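You operate a simulated robot arm through the tools that you are given. There is no shell and no other tool. Be economical: measure what you need, move in short steps, check, and stop when the job is done.

The job below is to be done with a simulated two-armed robot. You get a single attempt, and the scene is never put back.

## Task
Size the onions on the rollers and put the UNDER 45 mm onion into the crate on the mat.
Fine: open the orange stop bar before cranking; the other two stay in their bays; crank back home and close the bar.

It is judged by the outcome, as a careful person would: the job done as asked, and still so three seconds after it is handed in. It fails if anything else is knocked over, pushed out of place, dropped, spilled or broken.

## Robot
Two 7-joint arms with fingered hands on one trunk that stands fixed in place. Base frame: the origin is at the foot of the trunk, x ahead of it, y to its left, z up. Readings come in mm, degrees, newtons and seconds.
The left shoulder is at [70, 139, 1058], the right one opposite. Payload 3.9 kg a hand.
Tool frame (each hand has its own): the origin (TCP) lies between the finger pads and is the grasp point; the fingertips stand 29 mm ahead of it; z points along the fingers, y is the line along which they close. Largest opening 100 mm; the body of the gripper starts 34 mm behind the TCP. The gripper is a hand of 5 fingers: y runs from the thumb to the fingers, the wrist lies at [-15, -105, -177] in the tool frame, and closing takes about 1.5 s.
Orientation is that of the tool frame in the base frame, as a unit quaternion [x, y, z, w]. With the fingers straight down and the wrist toward the robot, the tool's x, y and z point along [0, 1, 0], [1, 0, 0] and [0, 0, -1] of the base frame.

## Interface
- The arms move only by the tool arm_command. It takes "left_targets", "right_targets" or both (then of equal length, played together; a hand with none holds still); each is a list of rows, each a list of 6 numbers: the shift along the base's x, y, z in cm, then the turn, a rotation vector about the base's x, y, z in rad. In form: [[dx, dy, dz, ax, ay, az], ...]. A call has 1 to 8 rows; each row shifts and turns the commanded pose from where the row before left it. "left_hand" and "right_hand" are, for a hand that has rows, the finger opening in cm, from 0 to 10, set as the call begins (left out, the last holds). Rows are played at 5 a second. More than 50 mm and 8.6 degrees between two rows, or a gripper value outside its range, and nothing of the call is played. A pose out of reach is approached as far as the arm can. The call stops where the force on the tool passes 40 N (or 10 N more than at its start, if that is more) or the arm is blocked; 0.2 s more then pass. Each finger travels about 153 mm/s and halts on what it meets, pressing with about 25 N; the grip force reading is that of the motor and also rises with nothing between the fingers. The clock runs only during rows and for 0.2 s after the last one: add rows that do not move to give the fingers time. The reply holds the time, the measured pose of the TCP, the force on the tool along the base axes, the opening and the grip force, in the units named above and with some noise, with the torque about the TCP (base axes, N m) and any sound that the robot's microphone picked up, and new pictures: "views" is both (left out), scene, wrist or none (wrist: the cameras of the hands that moved).
- Cameras (640 x 400 px; columns grow to the right, rows downward): "scene" is now at [132, 42.1, 1385.6]; the picture's right is [0.48, -0.88, 0.00], its down [-0.44, -0.24, -0.87] and it looks along [0.76, 0.41, -0.50] (base axes); focal length 246 px, centre (320, 200). "left" rides on the left gripper at [-66, -86, -121] in its tool frame; the picture's right is [-0.76, -0.31, 0.58], its down [0.59, -0.70, 0.40] and it looks along [0.28, 0.64, 0.71] (tool axes); focal length 247 px, centre (320, 200). "right" rides on the right gripper at [66, -86, -121] in its tool frame; the picture's right is [-0.76, 0.31, -0.58], its down [-0.59, -0.70, 0.40] and it looks along [-0.28, 0.64, 0.71] (tool axes); focal length 247 px, centre (320, 200). There is no depth. A picture from a camera that has moved, and an enlarged one, comes with that camera's place and axes in the base frame and with its lens.
- raise_lower(by): slides the trunk up (or, below 0, down) by that many mm; the arms and the scene camera ride with it, the base frame stays. It gives what a move gives, with no picture.
- grasp_type(shape, hand): the hand has 5 fingers and takes this shape, open, in about a second: jaw (thumb against the fingers, like two jaws); tri (thumb and two fingers); tip (a fingertip pinch); poke (one finger out to press); point (the index stretched); flat (the hand flat); cup (the hand cupped); fist (a fist). The gripper value then closes the fingers along that shape, each until it touches; the sizes above hold for jaw. It gives what a move gives, with no picture.
- pan_tilt(pan, tilt): turns the head with the scene camera to pan (to the left, within 86 degrees either way) and tilt (down, from -29 to 69), counted from straight ahead of the robot. It gives what a move gives, and a new picture of the scene camera.
- inspect(camera, box): a new picture of the part [left, top, right, bottom] of that camera's present view, enlarged. It takes no simulated time.
- job_done(): hands the job in; it is judged then, once.

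Go step by step. Nothing tells you positions but the pictures and the camera data: compare them with the known pose of the tool, close in by small moves and look again before you grip or let go. The budget is 120 turns and 200 pictures, counting those below and the enlarged ones. Unless the task says otherwise, let go and move clear before handing in, and close with one line.

The tools are called after "Request:" as name(argument=value, ...) on one line, values as JSON. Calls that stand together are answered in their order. arm_command: Moves the arms, as the interface text tells. Its arguments: {"type":"object","properties":{"left_targets":{"type":"array"},"left_hand":{"type":"number"},"right_targets":{"type":"array"},"right_hand":{"type":"number"},"views":{"type":"string","enum":["both","scene","wrist","none"]}},"required":[]} The other tools are called the same way: raise_lower (by) slides the trunk up or down; grasp_type (shape, hand) gives the hand a shape; pan_tilt (pan, tilt) turns the head that bears the scene camera; inspect (camera, box) takes an enlarged picture of a part of a camera's view; job_done () hands the job in.

At the start:

```text
t: 0.0
left_position: [398.9, 368.7, 1279.1]
left_tool_rot: [0.574, 0.819, 0.0, 0.0]
left_force: [0.5, -0.2, -0.2]
left_ft_torque: [0.01, -0.05, -0.02]
left_opening: 99.8
left_finger_force: 0.1
left_shape: jaw
right_position: [433.5, 0.2, 1185.4]
right_tool_rot: [0.573, 0.819, 0.001, 0.0]
right_force: [0.5, -0.3, -0.5]
right_ft_torque: [-0.02, 0.03, -0.01]
right_opening: 100.1
right_finger_force: 0.0
right_shape: jaw
trunk travel left (down, up): [-700.0, 140.0]
head pan, tilt: [28.4, 29.9]
```

scene: 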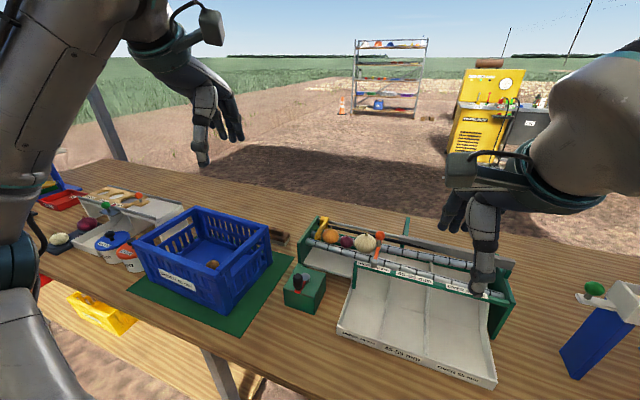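
right: 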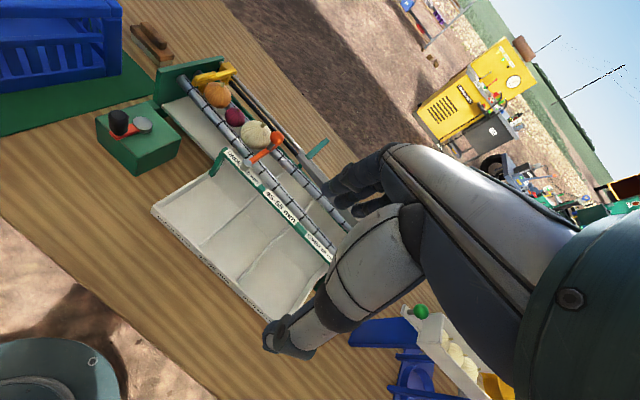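
left: 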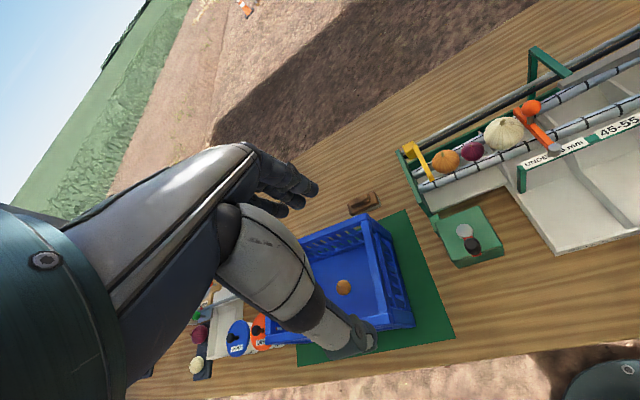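

The scene shows a roller sizer with three onions at its left end, held by an orange stop bar, plus a green box with a knob and a blue crate on a green mat. I'll look closer at the sizer before moving.

Request:
inspect(camera="scene", box=[280, 200, 530, 390])

Request:
inspect(camera="right", box=[90, 50, 350, 330])

Request:
inspect(camera="left", box=[380, 40, 640, 280])

```text
2.11 times, centred on (405, 295) of scene
camera zoom: at [132.0, 42.1, 1385.6], right [0.48, -0.88, 0.0], down [-0.44, -0.24, -0.87], along [0.76, 0.41, -0.5], focal length 518 px, centre (141, 0)
```

zoom: 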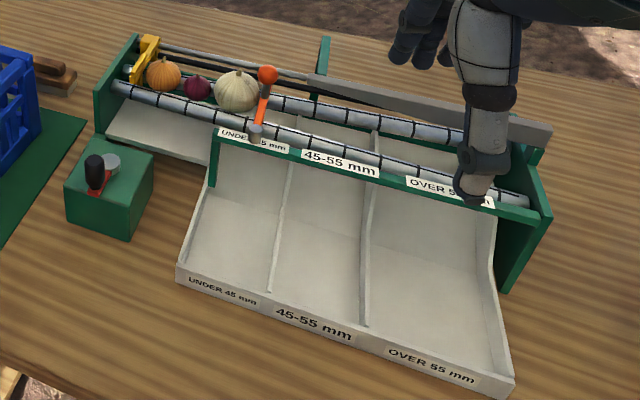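

```text
1.43 times, centred on (220, 190) of right
camera zoom: at [329.4, 32.8, 1308.0], right [0.55, -0.61, 0.58], down [-0.46, -0.79, -0.4], along [0.7, -0.05, -0.71], focal length 353 px, centre (463, 214)
```

zoom: 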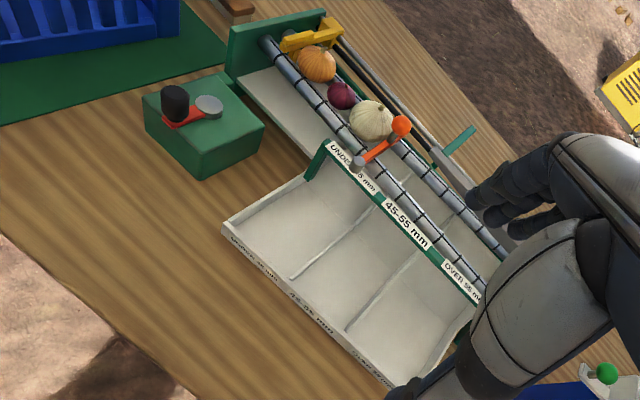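

```text
1.67 times, centred on (510, 160) of left
camera zoom: at [340.0, 277.8, 1401.9], right [-0.03, -0.82, -0.58], down [-0.86, 0.31, -0.4], along [0.51, 0.49, -0.71], focal length 412 px, centre (3, 267)
```

zoom: 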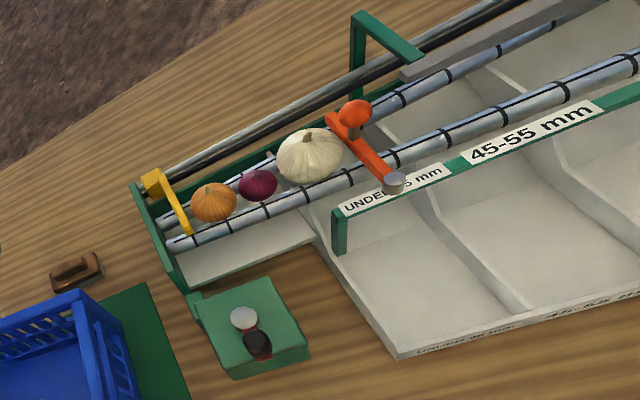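

The parts: diverging rollers with a yellow pusher, a crank on the green box near (500, 300, 900), and the orange bar from its pivot near (594, 142) to its ball near (663, 147, 979). I'll move the right hand aside and bring the left hand nearer for better views.

Request:
arm_command(right_targets=[[-2, -4, 0, 0, 0, 0], [-2, -4, 0, 0, 0, 0], [-2, -4, 0, 0, 0, 0], [0, -4, 0, 0, 0, 0], [0, -4, 0, 0, 0, 0], [0, -4, 0, 0, 0, 0]], left_targets=[[2, -2.5, -1.5, 0, 0, 0], [2, -2.5, -1.5, 0, 0, 0], [2, -2.5, -1.5, 0, 0, 0], [2, -2.5, -1.5, 0, 0, 0], [2, -2.5, -1.5, 0, 0, 0], [2, -2.5, -1.5, 0, 0, 0]], views="both")

```text
t: 1.4
left_position: [518.6, 215.5, 1190.0]
left_tool_rot: [0.574, 0.819, 0.001, 0.0]
left_force: [0.3, -0.6, -0.3]
left_ft_torque: [0.07, -0.02, 0.05]
left_opening: 100.0
left_finger_force: 0.0
left_shape: jaw
right_position: [373.6, -143.3, 1185.4]
right_tool_rot: [0.574, 0.819, 0.001, -0.001]
right_force: [-0.4, -0.3, -0.6]
right_ft_torque: [0.0, -0.01, -0.01]
right_opening: 99.8
right_finger_force: 0.0
right_shape: jaw
right hand out of reach, approached as far as the arm can: row 4, 5, 6
trunk travel left (down, up): [-700.0, 140.0]
head pan, tilt: [28.4, 29.9]
camera scene: at [132.4, 39.4, 1385.6], right [0.48, -0.88, 0.0], down [-0.44, -0.24, -0.87], along [0.76, 0.41, -0.5], focal length 246 px, centre (320, 200)
camera right: at [269.9, -109.7, 1307.7], right [0.55, -0.61, 0.58], down [-0.46, -0.79, -0.4], along [0.7, -0.05, -0.71], focal length 247 px, centre (320, 200)
camera left: at [461.0, 124.8, 1312.3], right [-0.03, -0.82, -0.58], down [-0.86, 0.31, -0.4], along [0.51, 0.49, -0.71], focal length 247 px, centre (320, 200)
```

scene: 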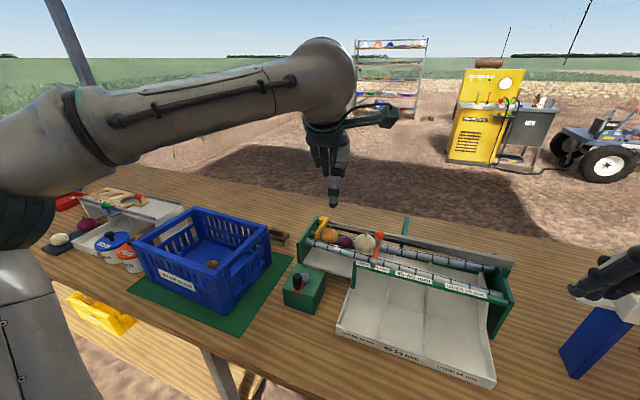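
right: 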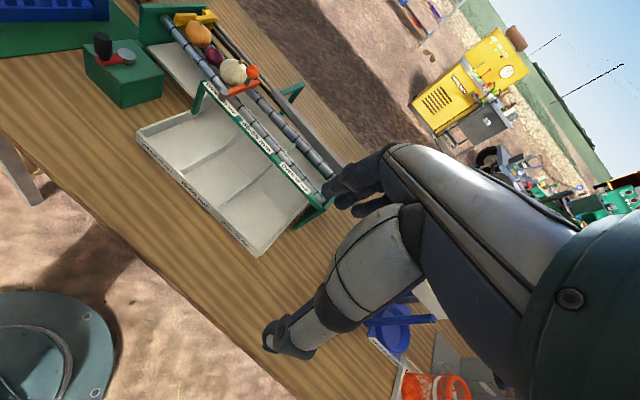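
left: 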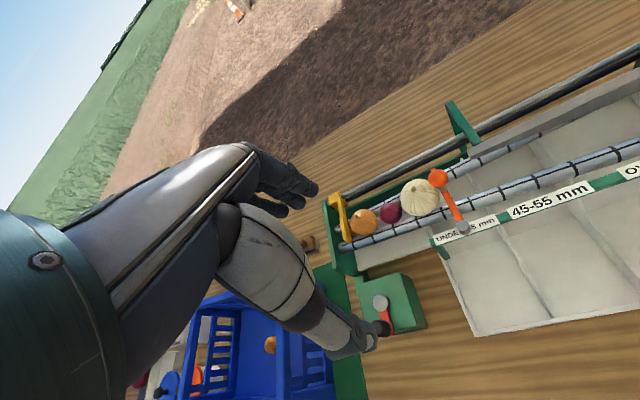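

Re-measured, the ball is near (660, 148, 982) and the crank knob top near (482, 293, 908). I'll try the fingertip pinch shape on the left hand and bring it near the ball to see where the fingers sit.

Request:
grasp_type(shape="tip", hand="left")

Request:
arm_command(left_targets=[[3, -1.5, -3, 0, 0, 0], [3, -1.5, -3, 0, 0, 0], [3, -1.5, -3, 0, 0, 0], [3, -1.5, -2, 0, 0, 0], [2, -0.7, 0, 0, 0, 0]], left_hand=5)

```text
t: 2.3
left_position: [519.0, 219.4, 1190.5]
left_tool_rot: [0.573, 0.819, 0.0, 0.0]
left_force: [0.0, 0.5, -0.2]
left_ft_torque: [-0.01, 0.0, -0.03]
left_opening: 100.1
left_finger_force: 0.0
left_shape: tip
right_position: [372.6, -141.5, 1186.4]
right_tool_rot: [0.574, 0.819, 0.001, 0.0]
right_force: [-0.1, 0.3, -0.2]
right_ft_torque: [0.0, 0.01, -0.02]
right_opening: 99.7
right_finger_force: 0.0
right_shape: jaw
trunk travel left (down, up): [-700.0, 140.0]
head pan, tilt: [28.4, 29.9]
```

```text
t: 3.5
left_position: [660.8, 152.0, 1080.1]
left_tool_rot: [0.573, 0.819, 0.0, -0.001]
left_force: [-0.1, 0.8, -0.1]
left_ft_torque: [-0.03, 0.02, -0.02]
left_opening: 50.6
left_finger_force: 0.0
left_shape: tip
right_position: [372.3, -140.3, 1187.1]
right_tool_rot: [0.574, 0.819, 0.002, -0.001]
right_force: [1.1, 0.1, -0.5]
right_ft_torque: [0.0, -0.01, 0.0]
right_opening: 99.9
right_finger_force: 0.1
right_shape: jaw
trunk travel left (down, up): [-700.0, 140.0]
head pan, tilt: [28.4, 29.9]
camera scene: at [132.4, 42.2, 1385.5], right [0.48, -0.88, 0.0], down [-0.44, -0.24, -0.87], along [0.76, 0.41, -0.5], focal length 246 px, centre (320, 200)
camera left: at [601.6, 60.4, 1202.5], right [-0.03, -0.82, -0.58], down [-0.86, 0.31, -0.4], along [0.51, 0.49, -0.71], focal length 247 px, centre (320, 200)
```

scene: 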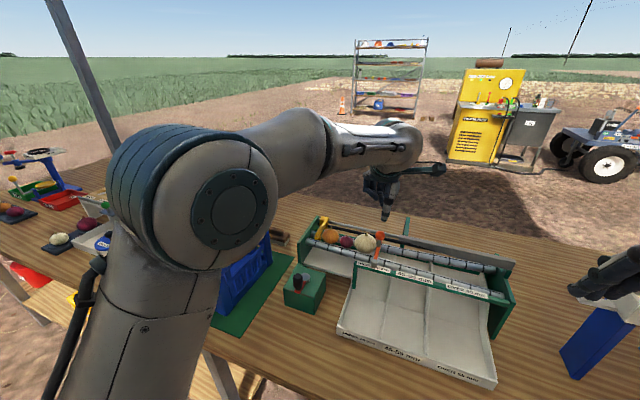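
left: 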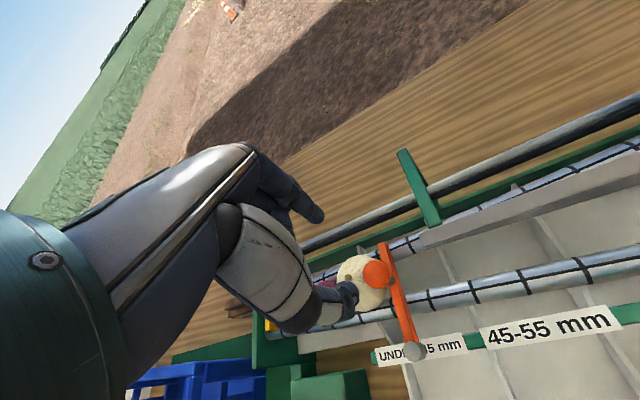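

The ball projects to (658, 150, 982), which agrees with the earlier fix, so the tool is right above it. I'll go down around it with the pinch open.

Request:
arm_command(left_targets=[[-0.2, 0, -2.5, 0, 0, 0], [-0.1, 0, -2, 0, 0, 0], [0, 0, -1.5, 0, 0, 0], [0, 0, -0.5, 0, 0, 0]], left_hand=5.5)

Request:
inspect(camera="left", box=[220, 150, 480, 390])

Request:
inspect(camera="scene", box=[300, 180, 440, 300])

```text
t: 4.5
left_position: [655.4, 152.3, 1014.3]
left_tool_rot: [0.574, 0.819, 0.0, 0.0]
left_force: [-0.3, 0.7, 0.3]
left_ft_torque: [0.02, 0.05, -0.02]
left_opening: 54.9
left_finger_force: 0.1
left_shape: tip
right_position: [372.8, -140.6, 1184.5]
right_tool_rot: [0.574, 0.819, 0.001, 0.0]
right_force: [0.6, 0.7, 0.1]
right_ft_torque: [0.01, -0.01, -0.01]
right_opening: 99.7
right_finger_force: 0.0
right_shape: jaw
trunk travel left (down, up): [-700.0, 140.0]
head pan, tilt: [28.4, 29.9]
camera scene: at [132.0, 42.1, 1385.6], right [0.48, -0.88, 0.0], down [-0.44, -0.24, -0.87], along [0.76, 0.41, -0.5], focal length 246 px, centre (320, 200)
camera left: at [597.3, 60.9, 1136.8], right [-0.03, -0.82, -0.58], down [-0.86, 0.31, -0.4], along [0.51, 0.49, -0.71], focal length 247 px, centre (320, 200)
```

scene: 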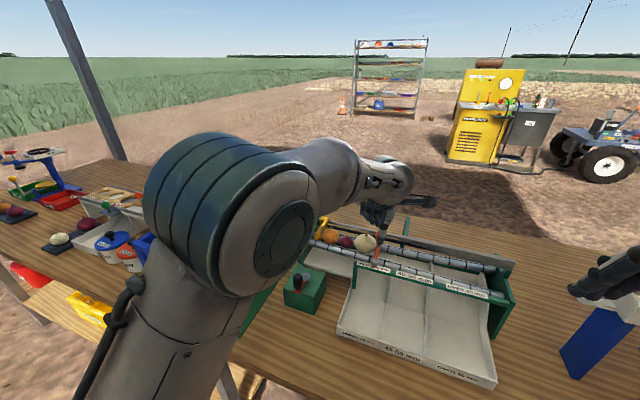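
left: 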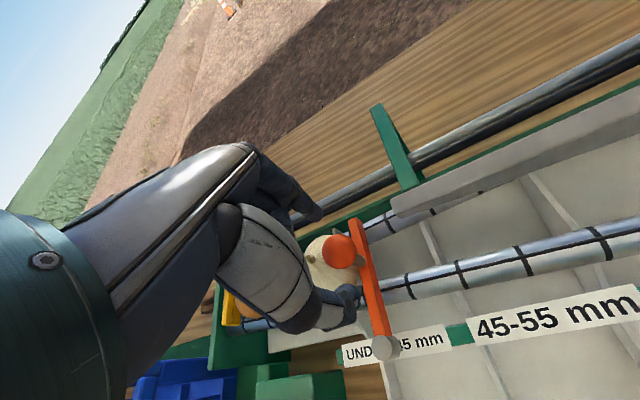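

```text
1.67 times, centred on (350, 270) of left
camera zoom: at [597.3, 60.9, 1136.8], right [-0.03, -0.82, -0.58], down [-0.86, 0.31, -0.4], along [0.51, 0.49, -0.71], focal length 412 px, centre (270, 83)
```

zoom: 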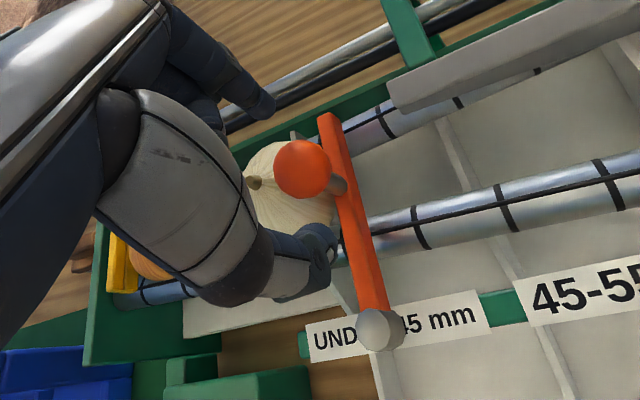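

```text
3.33 times, centred on (370, 240) of scene
camera zoom: at [132.0, 42.1, 1385.6], right [0.48, -0.88, 0.0], down [-0.44, -0.24, -0.87], along [0.76, 0.41, -0.5], focal length 820 px, centre (153, 67)
```

zoom: 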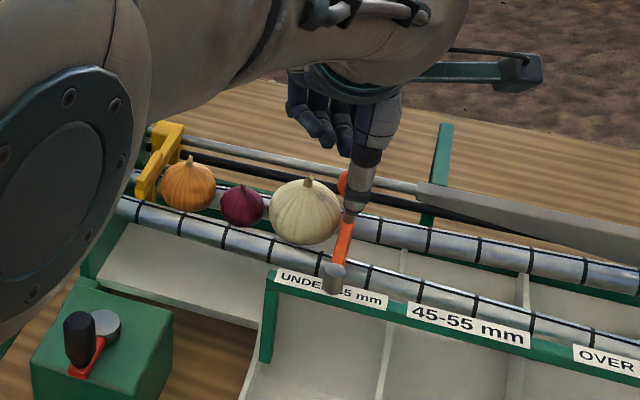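

The ball lies between the thumb and index tips. I'll lower 12 mm more and close on it gently.

Request:
arm_command(left_targets=[[0.2, 0, -1.2, 0, 0, 0], [0, 0, 0, 0, 0, 0]], views="none")

Request:
arm_command(left_targets=[[0, 0, 0, 0, 0, 0], [0, 0, 0, 0, 0, 0], [0, 0, 0, 0, 0, 0], [0, 0, 0, 0, 0, 0]], left_hand=1.5, views="wrist")

Request:
inspect(camera="left", box=[220, 150, 480, 390])

```text
t: 5.1
left_position: [656.6, 152.0, 1003.1]
left_tool_rot: [0.573, 0.819, 0.0, 0.0]
left_force: [-0.1, -0.2, 0.2]
left_ft_torque: [-0.04, -0.01, 0.0]
left_opening: 55.0
left_finger_force: 0.0
left_shape: tip
right_position: [373.1, -140.9, 1187.1]
right_tool_rot: [0.574, 0.819, 0.001, 0.0]
right_force: [-0.2, -0.3, 0.3]
right_ft_torque: [0.0, 0.02, 0.04]
right_opening: 99.9
right_finger_force: 0.0
right_shape: jaw
trunk travel left (down, up): [-700.0, 140.0]
head pan, tilt: [28.4, 29.9]
```

```text
t: 6.1
left_position: [657.7, 151.7, 1002.8]
left_tool_rot: [0.574, 0.819, 0.0, 0.001]
left_force: [-3.1, 0.6, -3.9]
left_ft_torque: [0.01, 0.1, 0.03]
left_opening: 16.7
left_finger_force: 25.3
left_shape: tip
right_position: [372.3, -141.0, 1184.7]
right_tool_rot: [0.575, 0.818, 0.001, 0.0]
right_force: [0.2, -0.1, -0.1]
right_ft_torque: [-0.03, 0.0, 0.0]
right_opening: 99.9
right_finger_force: 0.1
right_shape: jaw
trunk travel left (down, up): [-700.0, 140.0]
head pan, tilt: [28.4, 29.9]
camera left: at [599.0, 60.6, 1124.6], right [-0.03, -0.82, -0.58], down [-0.86, 0.31, -0.4], along [0.51, 0.49, -0.71], focal length 247 px, centre (320, 200)
```

left: 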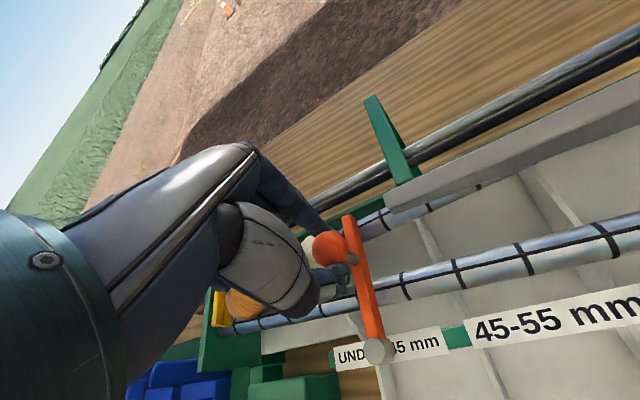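

```text
1.67 times, centred on (350, 270) of left
camera zoom: at [599.0, 60.6, 1124.6], right [-0.03, -0.82, -0.58], down [-0.86, 0.31, -0.4], along [0.51, 0.49, -0.71], focal length 412 px, centre (270, 83)
```

zoom: 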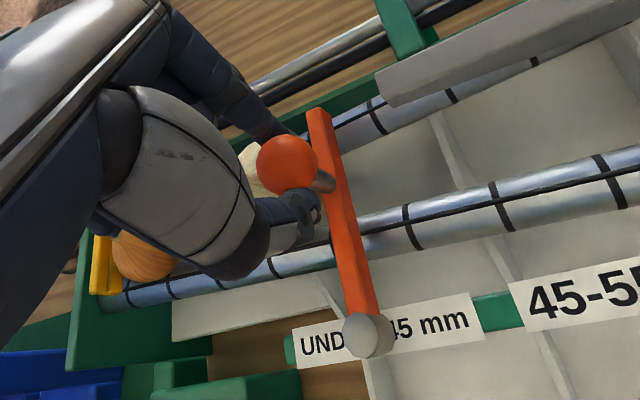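

The pinch holds the ball. I'll swing it a little toward −y around the pivot and check the forces.

Request:
arm_command(left_targets=[[0.05, -0.8, 0, 0, 0, 0], [0, -0.8, 0, 0, 0, 0]], views="wrist")

```text
t: 6.7
left_position: [658.5, 135.3, 1002.4]
left_tool_rot: [0.574, 0.819, 0.0, 0.0]
left_force: [-3.7, 1.2, -5.9]
left_ft_torque: [-0.02, 0.01, 0.0]
left_opening: 15.9
left_finger_force: 25.2
left_shape: tip
right_position: [373.3, -139.8, 1185.9]
right_tool_rot: [0.574, 0.819, 0.001, 0.001]
right_force: [-0.1, -0.3, -0.2]
right_ft_torque: [-0.02, -0.01, 0.0]
right_opening: 99.8
right_finger_force: 0.0
right_shape: jaw
trunk travel left (down, up): [-700.0, 140.0]
head pan, tilt: [28.4, 29.9]
camera left: at [600.2, 45.0, 1124.6], right [-0.03, -0.82, -0.58], down [-0.86, 0.31, -0.4], along [0.51, 0.49, -0.71], focal length 247 px, centre (320, 200)
```

left: 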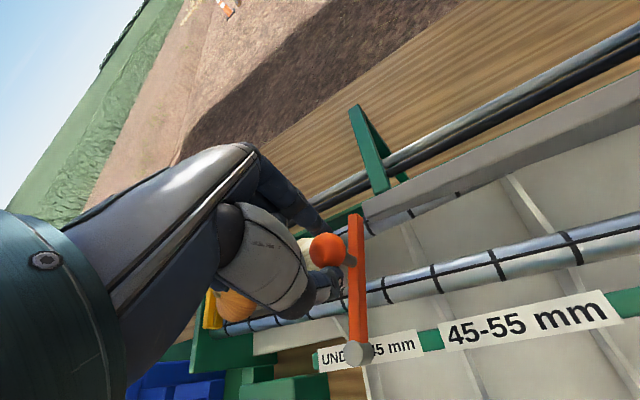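

It swings freely about the pivot with low forces. I'll keep following the arc.

Request:
arm_command(left_targets=[[-0.52, -1.76, 0, 0, 0, 0], [-1.01, -1.53, 0, 0, 0, 0], [-1.42, -1.16, 0, 0, 0, 0], [-1.69, -0.71, 0, 0, 0, 0], [-1.82, -0.17, 0, 0, 0, 0]], views="wrist")

```text
t: 7.9
left_position: [593.0, 94.5, 1004.0]
left_tool_rot: [0.564, 0.826, -0.014, 0.007]
left_force: [0.0, -0.3, 0.0]
left_ft_torque: [0.04, 0.04, 0.02]
left_opening: 0.4
left_finger_force: 25.2
left_shape: tip
right_position: [370.3, -137.2, 1186.1]
right_tool_rot: [0.574, 0.819, 0.001, 0.002]
right_force: [-0.5, -0.3, -0.7]
right_ft_torque: [0.0, -0.02, -0.02]
right_opening: 99.9
right_finger_force: 0.1
right_shape: jaw
trunk travel left (down, up): [-700.0, 140.0]
head pan, tilt: [28.4, 29.9]
camera left: at [536.3, 4.7, 1129.7], right [-0.01, -0.83, -0.55], down [-0.87, 0.28, -0.4], along [0.49, 0.47, -0.73], focal length 247 px, centre (320, 200)
```

left: 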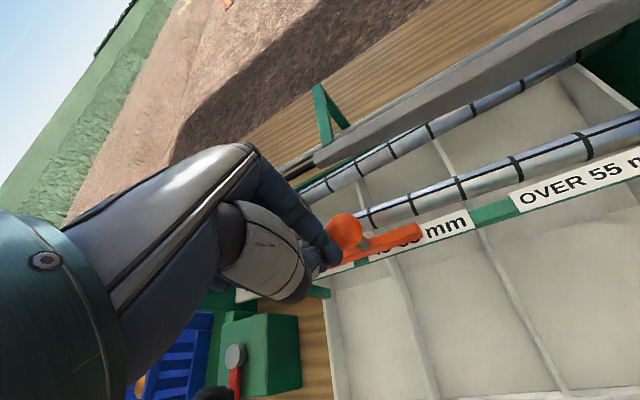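

The bar has swung about 90° and now lies along the front rail; the ball slipped from the pinch. I'll open, lift clear and look.

Request:
arm_command(left_targets=[[0, 0, 0, 0, 0, 0], [0, 0, 3, 0, 0, 0], [-1, 0, 4, 0, 0, 0], [-4, 2, 3, 0, 0, 0], [-4, 2, 0, 0, 0, 0]], left_hand=6, views="both")

Request:
inspect(camera="scene", box=[270, 200, 450, 320])

```text
refused: row 4 steps farther than a row can; nothing moved
```

```text
3.33 times, centred on (360, 260) of scene
camera zoom: at [129.5, 44.6, 1385.9], right [0.48, -0.88, 0.0], down [-0.44, -0.24, -0.87], along [0.76, 0.41, -0.5], focal length 820 px, centre (187, 0)
```

zoom: 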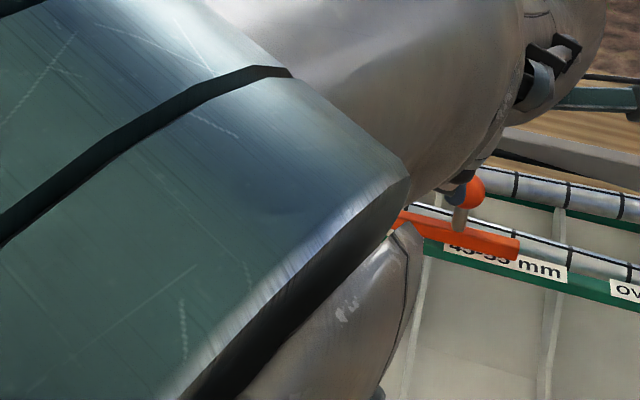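

Row step too large; I'll redo it with smaller steps.

Request:
arm_command(left_targets=[[0, 0, 0, 0, 0, 0], [0, 0, 3, 0, 0, 0], [-1, 0, 4, 0, 0, 0], [-3, 2, 3, 0, 0, 0], [-3, 2, 2, 0, 0, 0], [-3, 3, 1, 0, 0, 0], [-3, 3, 0, 0, 0, 0]], left_hand=6, views="both")

Request:
inspect(camera="scene", box=[270, 200, 450, 320])

```text
t: 9.5
left_position: [461.8, 184.7, 1134.8]
left_tool_rot: [0.573, 0.82, 0.0, 0.002]
left_force: [0.5, 0.7, 0.2]
left_ft_torque: [0.0, 0.04, 0.03]
left_opening: 59.8
left_finger_force: 0.1
left_shape: tip
right_position: [372.9, -137.1, 1186.0]
right_tool_rot: [0.575, 0.818, -0.001, 0.001]
right_force: [-1.0, -0.1, -0.4]
right_ft_torque: [-0.03, -0.02, -0.01]
right_opening: 99.7
right_finger_force: 0.1
right_shape: jaw
trunk travel left (down, up): [-700.0, 140.0]
head pan, tilt: [28.4, 29.9]
camera scene: at [131.2, 45.0, 1385.6], right [0.48, -0.88, 0.0], down [-0.44, -0.24, -0.87], along [0.76, 0.41, -0.5], focal length 246 px, centre (320, 200)
camera left: at [403.3, 94.0, 1255.6], right [-0.03, -0.82, -0.58], down [-0.86, 0.31, -0.4], along [0.51, 0.48, -0.71], focal length 247 px, centre (320, 200)
```

scene: 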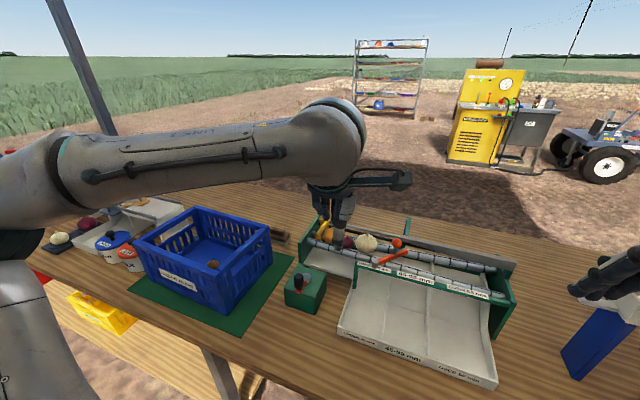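
left: 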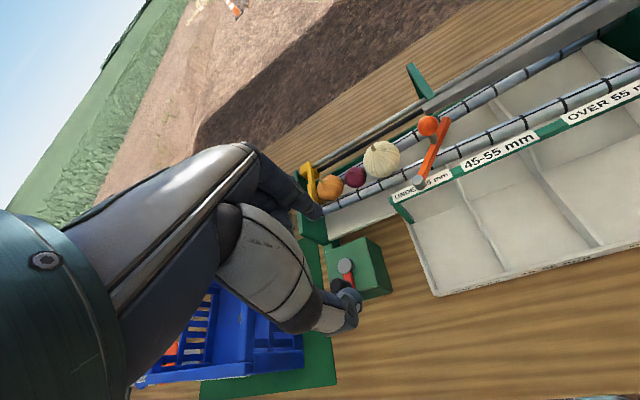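

```text
3.33 times, centred on (360, 260) of scene
camera zoom: at [131.2, 45.0, 1385.6], right [0.48, -0.88, 0.0], down [-0.44, -0.24, -0.87], along [0.76, 0.41, -0.5], focal length 820 px, centre (187, 0)
```

zoom: 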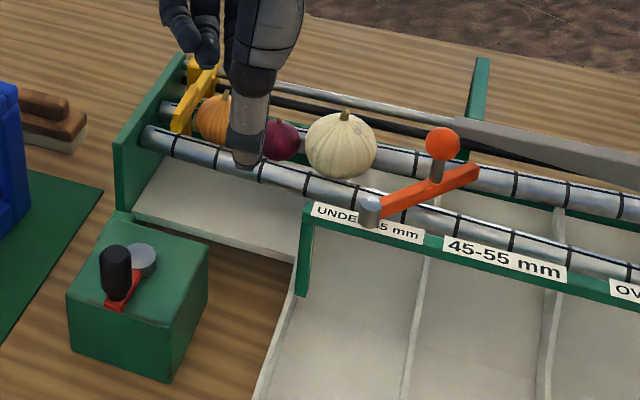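

On release the fingers nudged the bar partly back, to about 40° open. I'll close the pinch, come down behind the ball and sweep it fully open, then lift straight up.

Request:
arm_command(left_targets=[[4, -1, -1, 0, 0, 0], [4, -1, -1, 0, 0, 0], [4, -1, -1, 0, 0, 0], [4, -1, -1, 0, 0, 0], [4.2, -1, -1, 0, 0, 0], [0.3, 0, -3, 0, 0, 0], [0, 0, 0, 0, 0, 0]], left_hand=0, views="wrist")

```text
t: 11.1
left_position: [669.1, 132.7, 1051.9]
left_tool_rot: [0.574, 0.819, 0.0, -0.001]
left_force: [-0.3, 0.3, 0.0]
left_ft_torque: [0.0, 0.01, -0.02]
left_opening: 0.2
left_finger_force: 24.7
left_shape: tip
right_position: [374.0, -138.7, 1186.1]
right_tool_rot: [0.575, 0.818, 0.001, 0.0]
right_force: [-0.3, 0.2, 0.4]
right_ft_torque: [-0.03, 0.01, 0.0]
right_opening: 99.8
right_finger_force: 0.0
right_shape: jaw
trunk travel left (down, up): [-700.0, 140.0]
head pan, tilt: [28.4, 29.9]
camera left: at [609.9, 42.4, 1174.1], right [-0.03, -0.82, -0.58], down [-0.86, 0.31, -0.4], along [0.51, 0.49, -0.71], focal length 247 px, centre (320, 200)
```

left: 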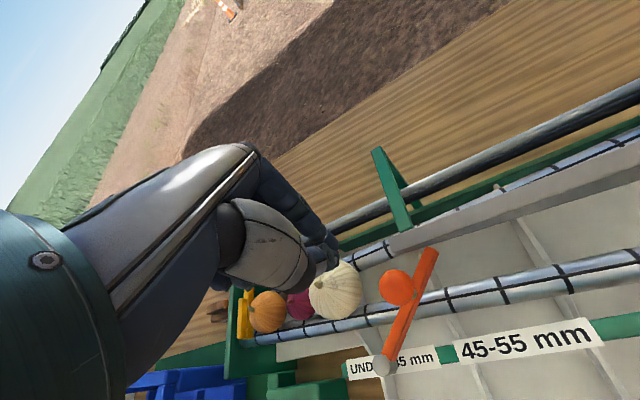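

The ball is at (647, 106) and the tool is behind it at (669, 133). I'll descend there and sweep the arc.

Request:
arm_command(left_targets=[[0, 0, -2.5, 0, 0, 0], [0, 0, -2.2, 0, 0, 0], [0, 0, 0, 0, 0, 0]], views="none")

Request:
arm_command(left_targets=[[-0.8, -0.5, 0, 0, 0, 0], [-0.8, -1.9, 0, 0, 0, 0], [-1.4, -1.7, 0, 0, 0, 0], [-1.0, -0.7, 0, 0, 0, 0], [-1.0, -0.4, 0, 0, 0, 0], [-1.1, -0.3, 0, 0, 0, 0], [0, 0, 0, 0, 0, 0]], views="wrist")

```text
t: 11.9
left_position: [668.7, 133.7, 1007.6]
left_tool_rot: [0.573, 0.819, 0.0, 0.0]
left_force: [-0.7, 0.1, 0.0]
left_ft_torque: [-0.01, -0.03, 0.0]
left_opening: 0.0
left_finger_force: 24.9
left_shape: tip
right_position: [373.0, -139.5, 1185.7]
right_tool_rot: [0.574, 0.819, 0.0, 0.0]
right_force: [-0.3, 0.5, -0.7]
right_ft_torque: [-0.01, -0.01, 0.05]
right_opening: 100.0
right_finger_force: 0.0
right_shape: jaw
trunk travel left (down, up): [-700.0, 140.0]
head pan, tilt: [28.4, 29.9]
```

```text
t: 13.5
left_position: [613.4, 75.9, 1008.9]
left_tool_rot: [0.573, 0.82, 0.0, 0.005]
left_force: [36.6, 1.7, 15.4]
left_ft_torque: [0.0, -0.67, 0.03]
left_opening: 0.0
left_finger_force: 25.1
left_shape: tip
right_position: [378.3, -140.3, 1184.2]
right_tool_rot: [0.574, 0.819, 0.0, -0.002]
right_force: [-0.1, 0.1, 0.2]
right_ft_torque: [-0.02, 0.01, -0.03]
right_opening: 99.6
right_finger_force: 0.1
right_shape: jaw
trunk travel left (down, up): [-700.0, 140.0]
head pan, tilt: [28.4, 29.9]
camera left: at [554.9, -13.2, 1130.7], right [-0.02, -0.82, -0.57], down [-0.86, 0.31, -0.41], along [0.51, 0.48, -0.71], focal length 247 px, centre (320, 200)
```

left: 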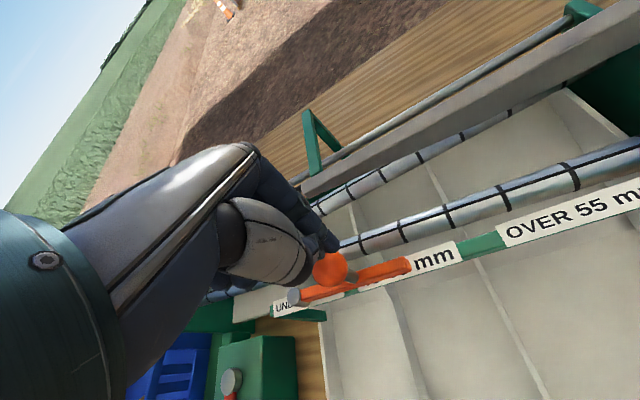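

The bar is against its end stop, lying along the front rail. I'll ease off in +x, then lift straight up and move toward the crank.

Request:
arm_command(left_targets=[[1.5, 0, 0, 0, 0, 0], [0.7, 0, 2, 0, 0, 0], [0, 0, 4, 0, 0, 0], [0, 1, 4, 0, 0, 0], [-3, 3, 0, 0, 0, 0], [-3, 3, 0, 0, 0, 0], [-3, 3, 0, 0, 0, 0], [-3, 3, 0, 0, 0, 0]], views="both")

Request:
inspect(camera="scene", box=[270, 200, 450, 320])

```text
t: 15.3
left_position: [508.0, 209.7, 1108.7]
left_tool_rot: [0.574, 0.819, 0.001, 0.002]
left_force: [-0.8, 0.4, -0.2]
left_ft_torque: [0.0, 0.01, 0.01]
left_opening: 0.1
left_finger_force: 24.4
left_shape: tip
right_position: [371.1, -137.9, 1186.0]
right_tool_rot: [0.574, 0.819, 0.001, 0.0]
right_force: [-0.2, 0.4, 0.5]
right_ft_torque: [-0.04, 0.01, 0.0]
right_opening: 99.8
right_finger_force: 0.0
right_shape: jaw
trunk travel left (down, up): [-700.0, 140.0]
head pan, tilt: [28.4, 29.9]
camera scene: at [130.8, 44.0, 1385.7], right [0.48, -0.88, 0.0], down [-0.44, -0.24, -0.87], along [0.76, 0.41, -0.5], focal length 246 px, centre (320, 200)
camera left: at [448.3, 118.2, 1229.6], right [-0.03, -0.82, -0.58], down [-0.86, 0.31, -0.4], along [0.51, 0.49, -0.71], focal length 247 px, centre (320, 200)
```

scene: 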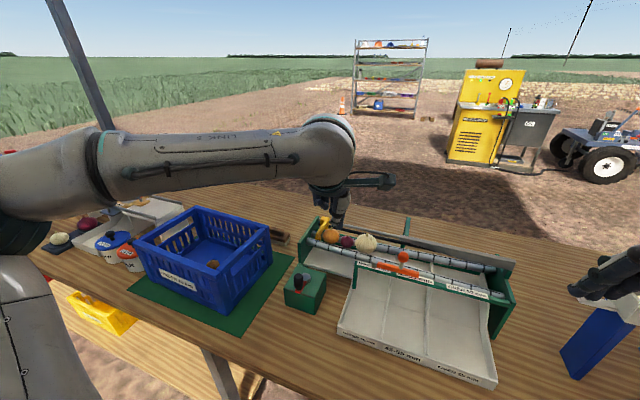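
left: 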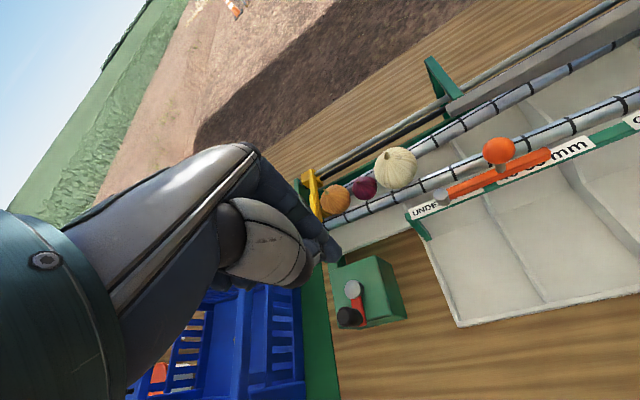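

```text
3.33 times, centred on (360, 260) of scene
camera zoom: at [130.8, 44.0, 1385.7], right [0.48, -0.88, 0.0], down [-0.44, -0.24, -0.87], along [0.76, 0.41, -0.5], focal length 820 px, centre (187, 0)
```

zoom: 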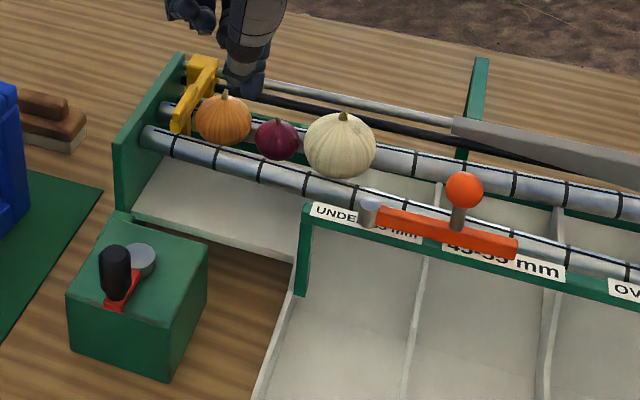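

The bar is fully open along the rail. Next I need the clearances around the crank, with the hub near (524, 303) and knob top near (482, 294, 922), so I'll back the left hand off for a clear view.

Request:
arm_command(left_targets=[[-3, 3, 1, 0, 0, 0], [-3, 3, 1, 0, 0, 0], [-3, 3, 1, 0, 0, 0], [-2, 3, 1, 0, 0, 0]], left_hand=6, views="none")

Request:
inspect(camera="left", box=[320, 80, 560, 300])

Request:
inspect(camera="scene", box=[260, 200, 380, 330])

```text
t: 16.3
left_position: [398.2, 329.4, 1146.2]
left_tool_rot: [0.573, 0.82, 0.0, 0.001]
left_force: [-0.2, 0.4, 0.0]
left_ft_torque: [-0.04, -0.01, 0.0]
left_opening: 59.8
left_finger_force: 0.0
left_shape: tip
right_position: [372.6, -138.7, 1186.6]
right_tool_rot: [0.574, 0.819, 0.001, 0.0]
right_force: [0.1, -0.1, 0.6]
right_ft_torque: [-0.02, -0.04, -0.05]
right_opening: 99.8
right_finger_force: 0.0
right_shape: jaw
trunk travel left (down, up): [-700.0, 140.0]
head pan, tilt: [28.4, 29.9]
```

```text
1.82 times, centred on (440, 190) of left
camera zoom: at [339.5, 238.7, 1268.2], right [-0.03, -0.82, -0.58], down [-0.86, 0.31, -0.4], along [0.51, 0.49, -0.71], focal length 449 px, centre (102, 218)
```

zoom: 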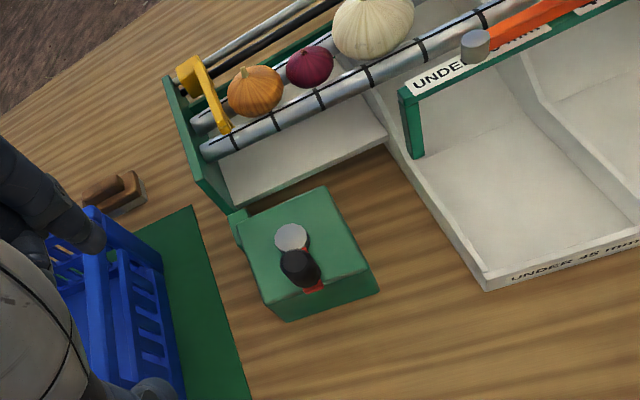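

```text
3.08 times, centred on (320, 265) of scene
camera zoom: at [131.3, 43.7, 1385.6], right [0.48, -0.88, 0.0], down [-0.44, -0.24, -0.87], along [0.76, 0.41, -0.5], focal length 757 px, centre (320, 0)
```

zoom: 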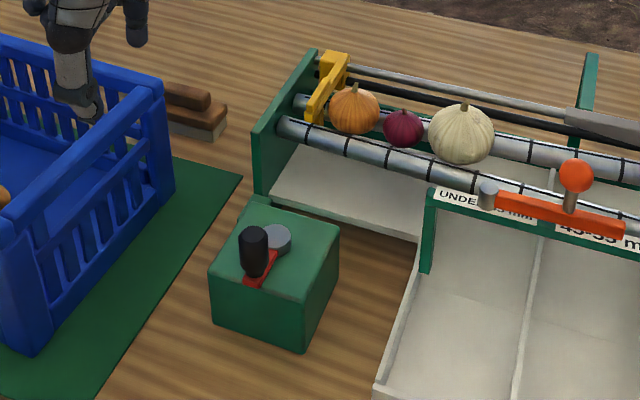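

Triangulated: knob top (483, 294, 920), hub (528, 302, 866), crank radius about 46 mm; the sizer's end wall and rollers start at x≈610. I'll use the three-finger shape and go above the knob.

Request:
grasp_type(shape="tri", hand="left")

Request:
arm_command(left_targets=[[2.5, -1, -3, 0, 0, 0], [2.5, -1, -3, 0, 0, 0], [2.5, -1, -3, 0, 0, 0], [1, -0.5, -3, 0, 0, 0], [0, 0, -3, 0, 0, 0], [0, 0, 0, 0, 0, 0]], left_hand=7, views="both")

Request:
inspect(camera="left", box=[220, 150, 480, 390])

```text
t: 17.2
left_position: [399.0, 326.9, 1147.3]
left_tool_rot: [0.574, 0.819, 0.0, 0.0]
left_force: [-0.7, 0.0, 0.1]
left_ft_torque: [0.0, 0.0, 0.02]
left_opening: 99.9
left_finger_force: 0.0
left_shape: tri
right_position: [371.6, -140.5, 1187.4]
right_tool_rot: [0.575, 0.818, 0.001, 0.0]
right_force: [-0.1, 0.9, -0.5]
right_ft_torque: [-0.01, 0.01, 0.01]
right_opening: 99.7
right_finger_force: 0.0
right_shape: jaw
trunk travel left (down, up): [-700.0, 140.0]
head pan, tilt: [28.4, 29.9]
```

```text
t: 18.6
left_position: [483.4, 292.2, 996.0]
left_tool_rot: [0.573, 0.819, 0.0, -0.001]
left_force: [0.2, 0.3, 0.0]
left_ft_torque: [0.02, -0.02, -0.01]
left_opening: 70.2
left_finger_force: 0.1
left_shape: tri
right_position: [372.2, -139.9, 1185.8]
right_tool_rot: [0.575, 0.818, 0.0, 0.0]
right_force: [-0.6, 0.1, -0.1]
right_ft_torque: [0.0, 0.04, -0.01]
right_opening: 99.8
right_finger_force: 0.1
right_shape: jaw
trunk travel left (down, up): [-700.0, 140.0]
head pan, tilt: [28.4, 29.9]
camera scene: at [131.9, 41.7, 1385.6], right [0.48, -0.88, 0.0], down [-0.44, -0.24, -0.87], along [0.76, 0.41, -0.5], focal length 246 px, centre (320, 200)
camera left: at [426.1, 200.1, 1117.6], right [-0.03, -0.82, -0.58], down [-0.86, 0.31, -0.4], along [0.51, 0.49, -0.71], focal length 247 px, centre (320, 200)
```

scene: 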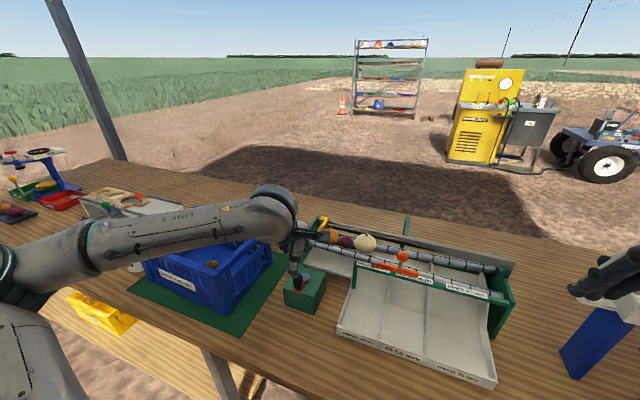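
left: 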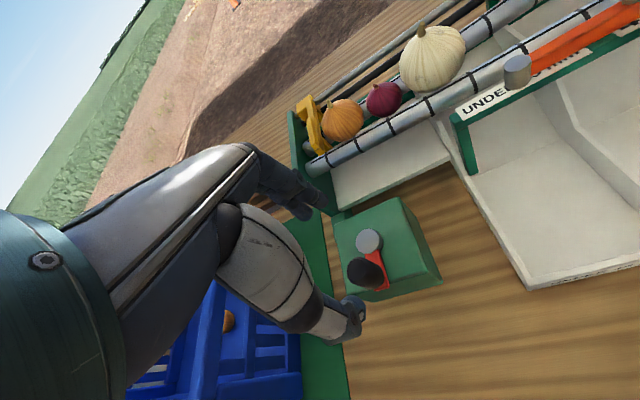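

```text
1.67 times, centred on (350, 270) of left
camera zoom: at [426.1, 200.1, 1117.6], right [-0.03, -0.82, -0.58], down [-0.86, 0.31, -0.4], along [0.51, 0.49, -0.71], focal length 412 px, centre (270, 83)
```

zoom: 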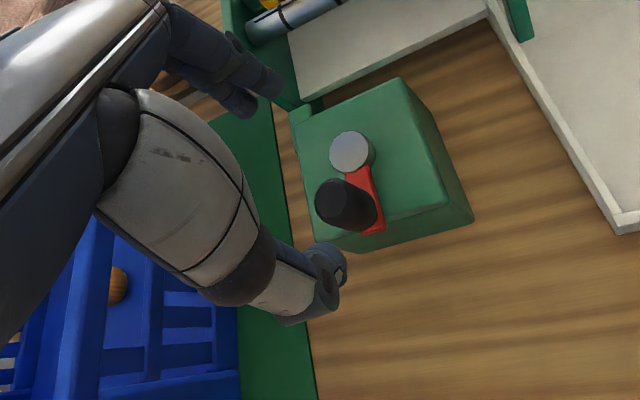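

The knob at (481, 294) sits between thumb and fingers. I'll descend around it and close.

Request:
arm_command(left_targets=[[-0.1, 0.1, -3, 0, 0, 0], [0, 0, -3, 0, 0, 0], [0, 0, -2, 0, 0, 0], [0, 0, 0, 0, 0, 0]], views="wrist")

Request:
arm_command(left_targets=[[0, 0, 0, 0, 0, 0], [0, 0, 0, 0, 0, 0], [0, 0, 0, 0, 0, 0], [0, 0, 0, 0, 0, 0]], left_hand=1, views="wrist")

Request:
inspect(camera="left", box=[220, 120, 440, 330])

```text
t: 19.6
left_position: [482.6, 292.9, 915.1]
left_tool_rot: [0.573, 0.819, 0.0, 0.0]
left_force: [0.2, 0.5, -0.3]
left_ft_torque: [0.01, 0.03, -0.01]
left_opening: 69.9
left_finger_force: 0.0
left_shape: tri
right_position: [372.9, -140.2, 1184.8]
right_tool_rot: [0.574, 0.819, 0.002, 0.0]
right_force: [0.2, -0.8, -0.5]
right_ft_torque: [0.01, 0.03, -0.04]
right_opening: 99.5
right_finger_force: 0.0
right_shape: jaw
trunk travel left (down, up): [-700.0, 140.0]
head pan, tilt: [28.4, 29.9]
camera left: at [424.8, 202.2, 1037.5], right [-0.03, -0.82, -0.58], down [-0.86, 0.31, -0.4], along [0.51, 0.49, -0.71], focal length 247 px, centre (320, 200)
```

left: 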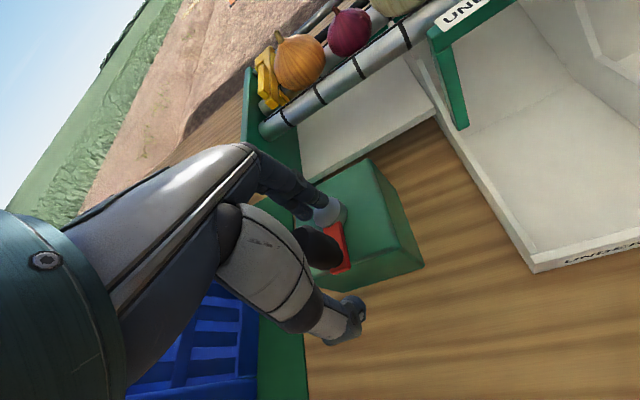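

```text
t: 20.6
left_position: [481.8, 293.7, 915.7]
left_tool_rot: [0.574, 0.819, 0.001, 0.0]
left_force: [-2.9, -1.2, -1.5]
left_ft_torque: [0.0, 0.08, 0.02]
left_opening: 10.9
left_finger_force: 24.8
left_shape: tri
right_position: [372.8, -140.0, 1186.1]
right_tool_rot: [0.575, 0.818, 0.002, -0.001]
right_force: [-0.3, -0.5, 0.2]
right_ft_torque: [-0.01, 0.02, 0.02]
right_opening: 100.0
right_finger_force: 0.1
right_shape: jaw
trunk travel left (down, up): [-700.0, 140.0]
head pan, tilt: [28.4, 29.9]
camera left: at [424.6, 202.1, 1037.7], right [-0.03, -0.82, -0.58], down [-0.86, 0.31, -0.4], along [0.51, 0.49, -0.71], focal length 247 px, centre (320, 200)
```

left: 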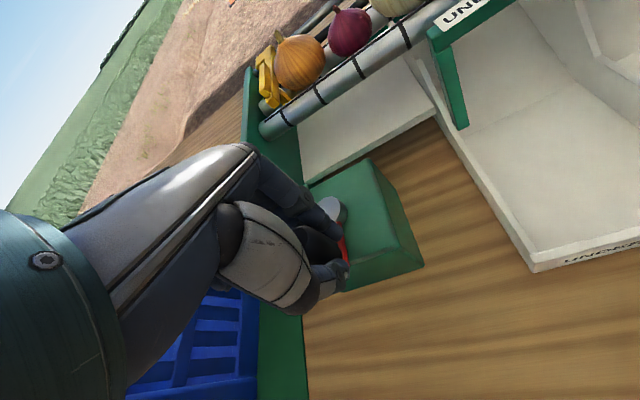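

```text
1.90 times, centred on (330, 225) of left
camera zoom: at [424.6, 202.1, 1037.7], right [-0.03, -0.82, -0.58], down [-0.86, 0.31, -0.4], along [0.51, 0.49, -0.71], focal length 470 px, centre (301, 152)
```

zoom: 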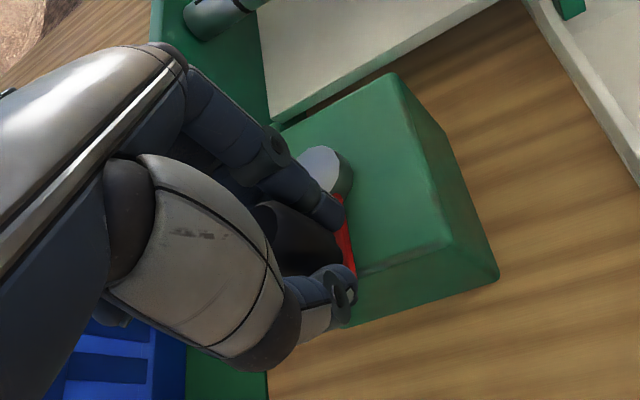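

Gripped. I'll test-turn the crank about 20° counter-clockwise (knob toward −y) and watch the force and the pusher.

Request:
arm_command(left_targets=[[0.29, -0.79, 0, 0, 0, 0], [0.42, -0.72, 0, 0, 0, 0], [0, 0, 0, 0, 0, 0]], views="wrist")

Request:
inspect(camera="scene", box=[270, 200, 450, 320])

```text
t: 21.4
left_position: [493.3, 275.3, 916.1]
left_tool_rot: [0.574, 0.819, 0.0, 0.002]
left_force: [0.1, -0.6, -0.2]
left_ft_torque: [0.02, 0.0, 0.0]
left_opening: 5.2
left_finger_force: 25.1
left_shape: tri
right_position: [374.9, -142.9, 1184.9]
right_tool_rot: [0.575, 0.818, 0.001, -0.002]
right_force: [-0.1, -0.2, -0.1]
right_ft_torque: [0.04, 0.03, 0.04]
right_opening: 99.8
right_finger_force: 0.1
right_shape: jaw
trunk travel left (down, up): [-700.0, 140.0]
head pan, tilt: [28.4, 29.9]
camera left: at [434.2, 184.7, 1038.6], right [-0.03, -0.82, -0.58], down [-0.86, 0.31, -0.4], along [0.51, 0.48, -0.71], focal length 247 px, centre (320, 200)
```

left: 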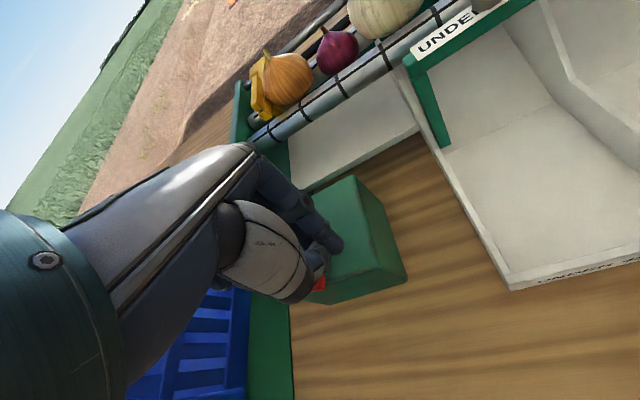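

```text
3.33 times, centred on (360, 260) of scene
camera zoom: at [134.3, 39.6, 1385.4], right [0.47, -0.88, 0.0], down [-0.44, -0.23, -0.87], along [0.76, 0.41, -0.5], focal length 820 px, centre (187, 0)
```

zoom: 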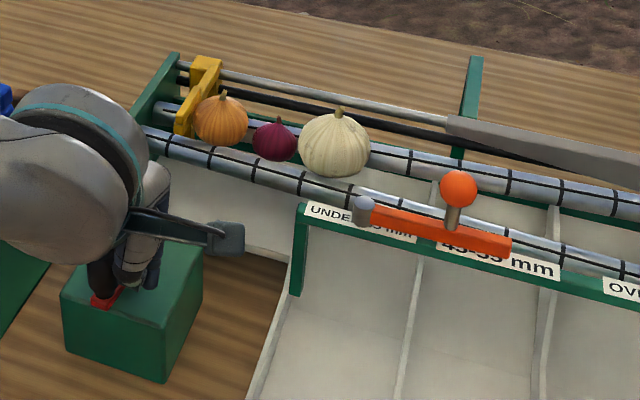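

The knob slipped out of the grip, though the pusher seems to have advanced slightly. I'll open, lift and look.

Request:
arm_command(left_targets=[[0, 0, 0, 0, 0, 0], [0, 0, 0, 0, 0, 0], [0, 0, 4, 0, 0, 0], [0, 0, 4, 0, 0, 0]], left_hand=7, views="wrist")

Request:
inspect(camera="left", box=[220, 150, 480, 390])

Request:
inspect(camera="scene", box=[270, 200, 450, 320])

```text
t: 22.4
left_position: [490.6, 276.4, 995.8]
left_tool_rot: [0.574, 0.819, 0.0, 0.0]
left_force: [0.4, -0.3, 0.4]
left_ft_torque: [0.0, -0.03, 0.03]
left_opening: 69.9
left_finger_force: 0.1
left_shape: tri
right_position: [373.4, -140.0, 1186.8]
right_tool_rot: [0.574, 0.819, 0.001, 0.0]
right_force: [0.2, -0.1, 0.0]
right_ft_torque: [0.03, 0.0, -0.01]
right_opening: 99.9
right_finger_force: 0.1
right_shape: jaw
trunk travel left (down, up): [-700.0, 140.0]
head pan, tilt: [28.4, 29.9]
camera left: at [432.4, 186.3, 1118.6], right [-0.03, -0.82, -0.58], down [-0.86, 0.31, -0.4], along [0.51, 0.49, -0.71], focal length 247 px, centre (320, 200)
```

left: 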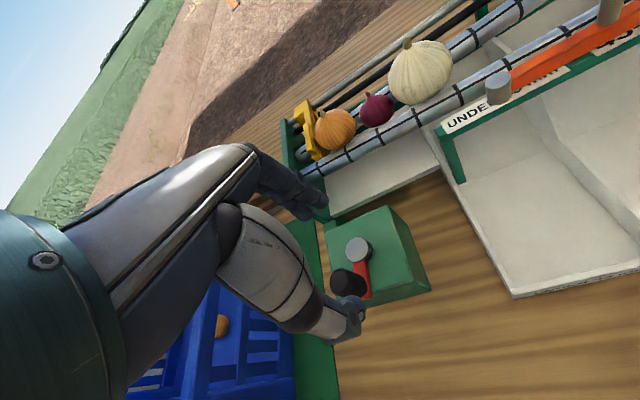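

```text
1.67 times, centred on (350, 270) of left
camera zoom: at [432.4, 186.3, 1118.6], right [-0.03, -0.82, -0.58], down [-0.86, 0.31, -0.4], along [0.51, 0.49, -0.71], focal length 412 px, centre (270, 83)
```

zoom: 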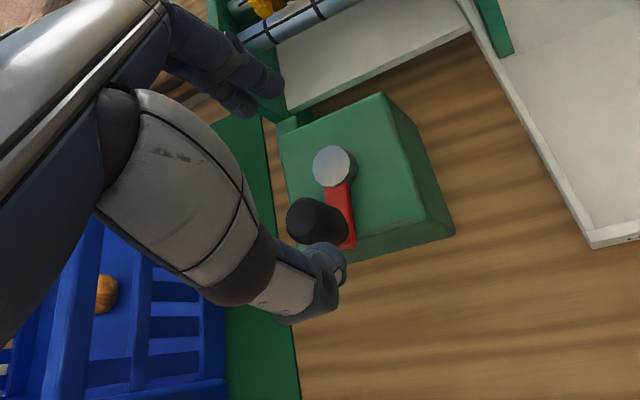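

```text
3.33 times, centred on (360, 260) of scene
camera zoom: at [132.1, 41.9, 1385.5], right [0.48, -0.88, 0.0], down [-0.44, -0.24, -0.87], along [0.76, 0.41, -0.5], focal length 820 px, centre (187, 0)
```

zoom: 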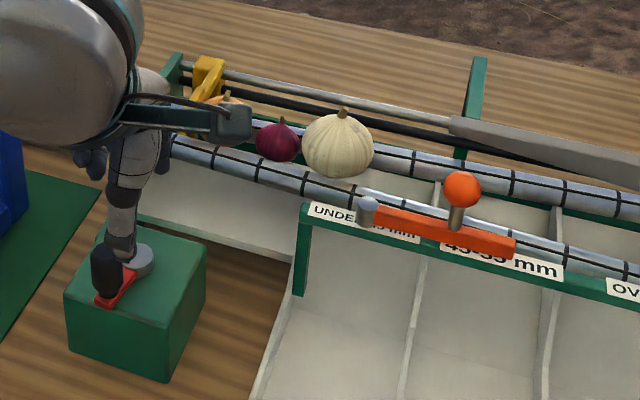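

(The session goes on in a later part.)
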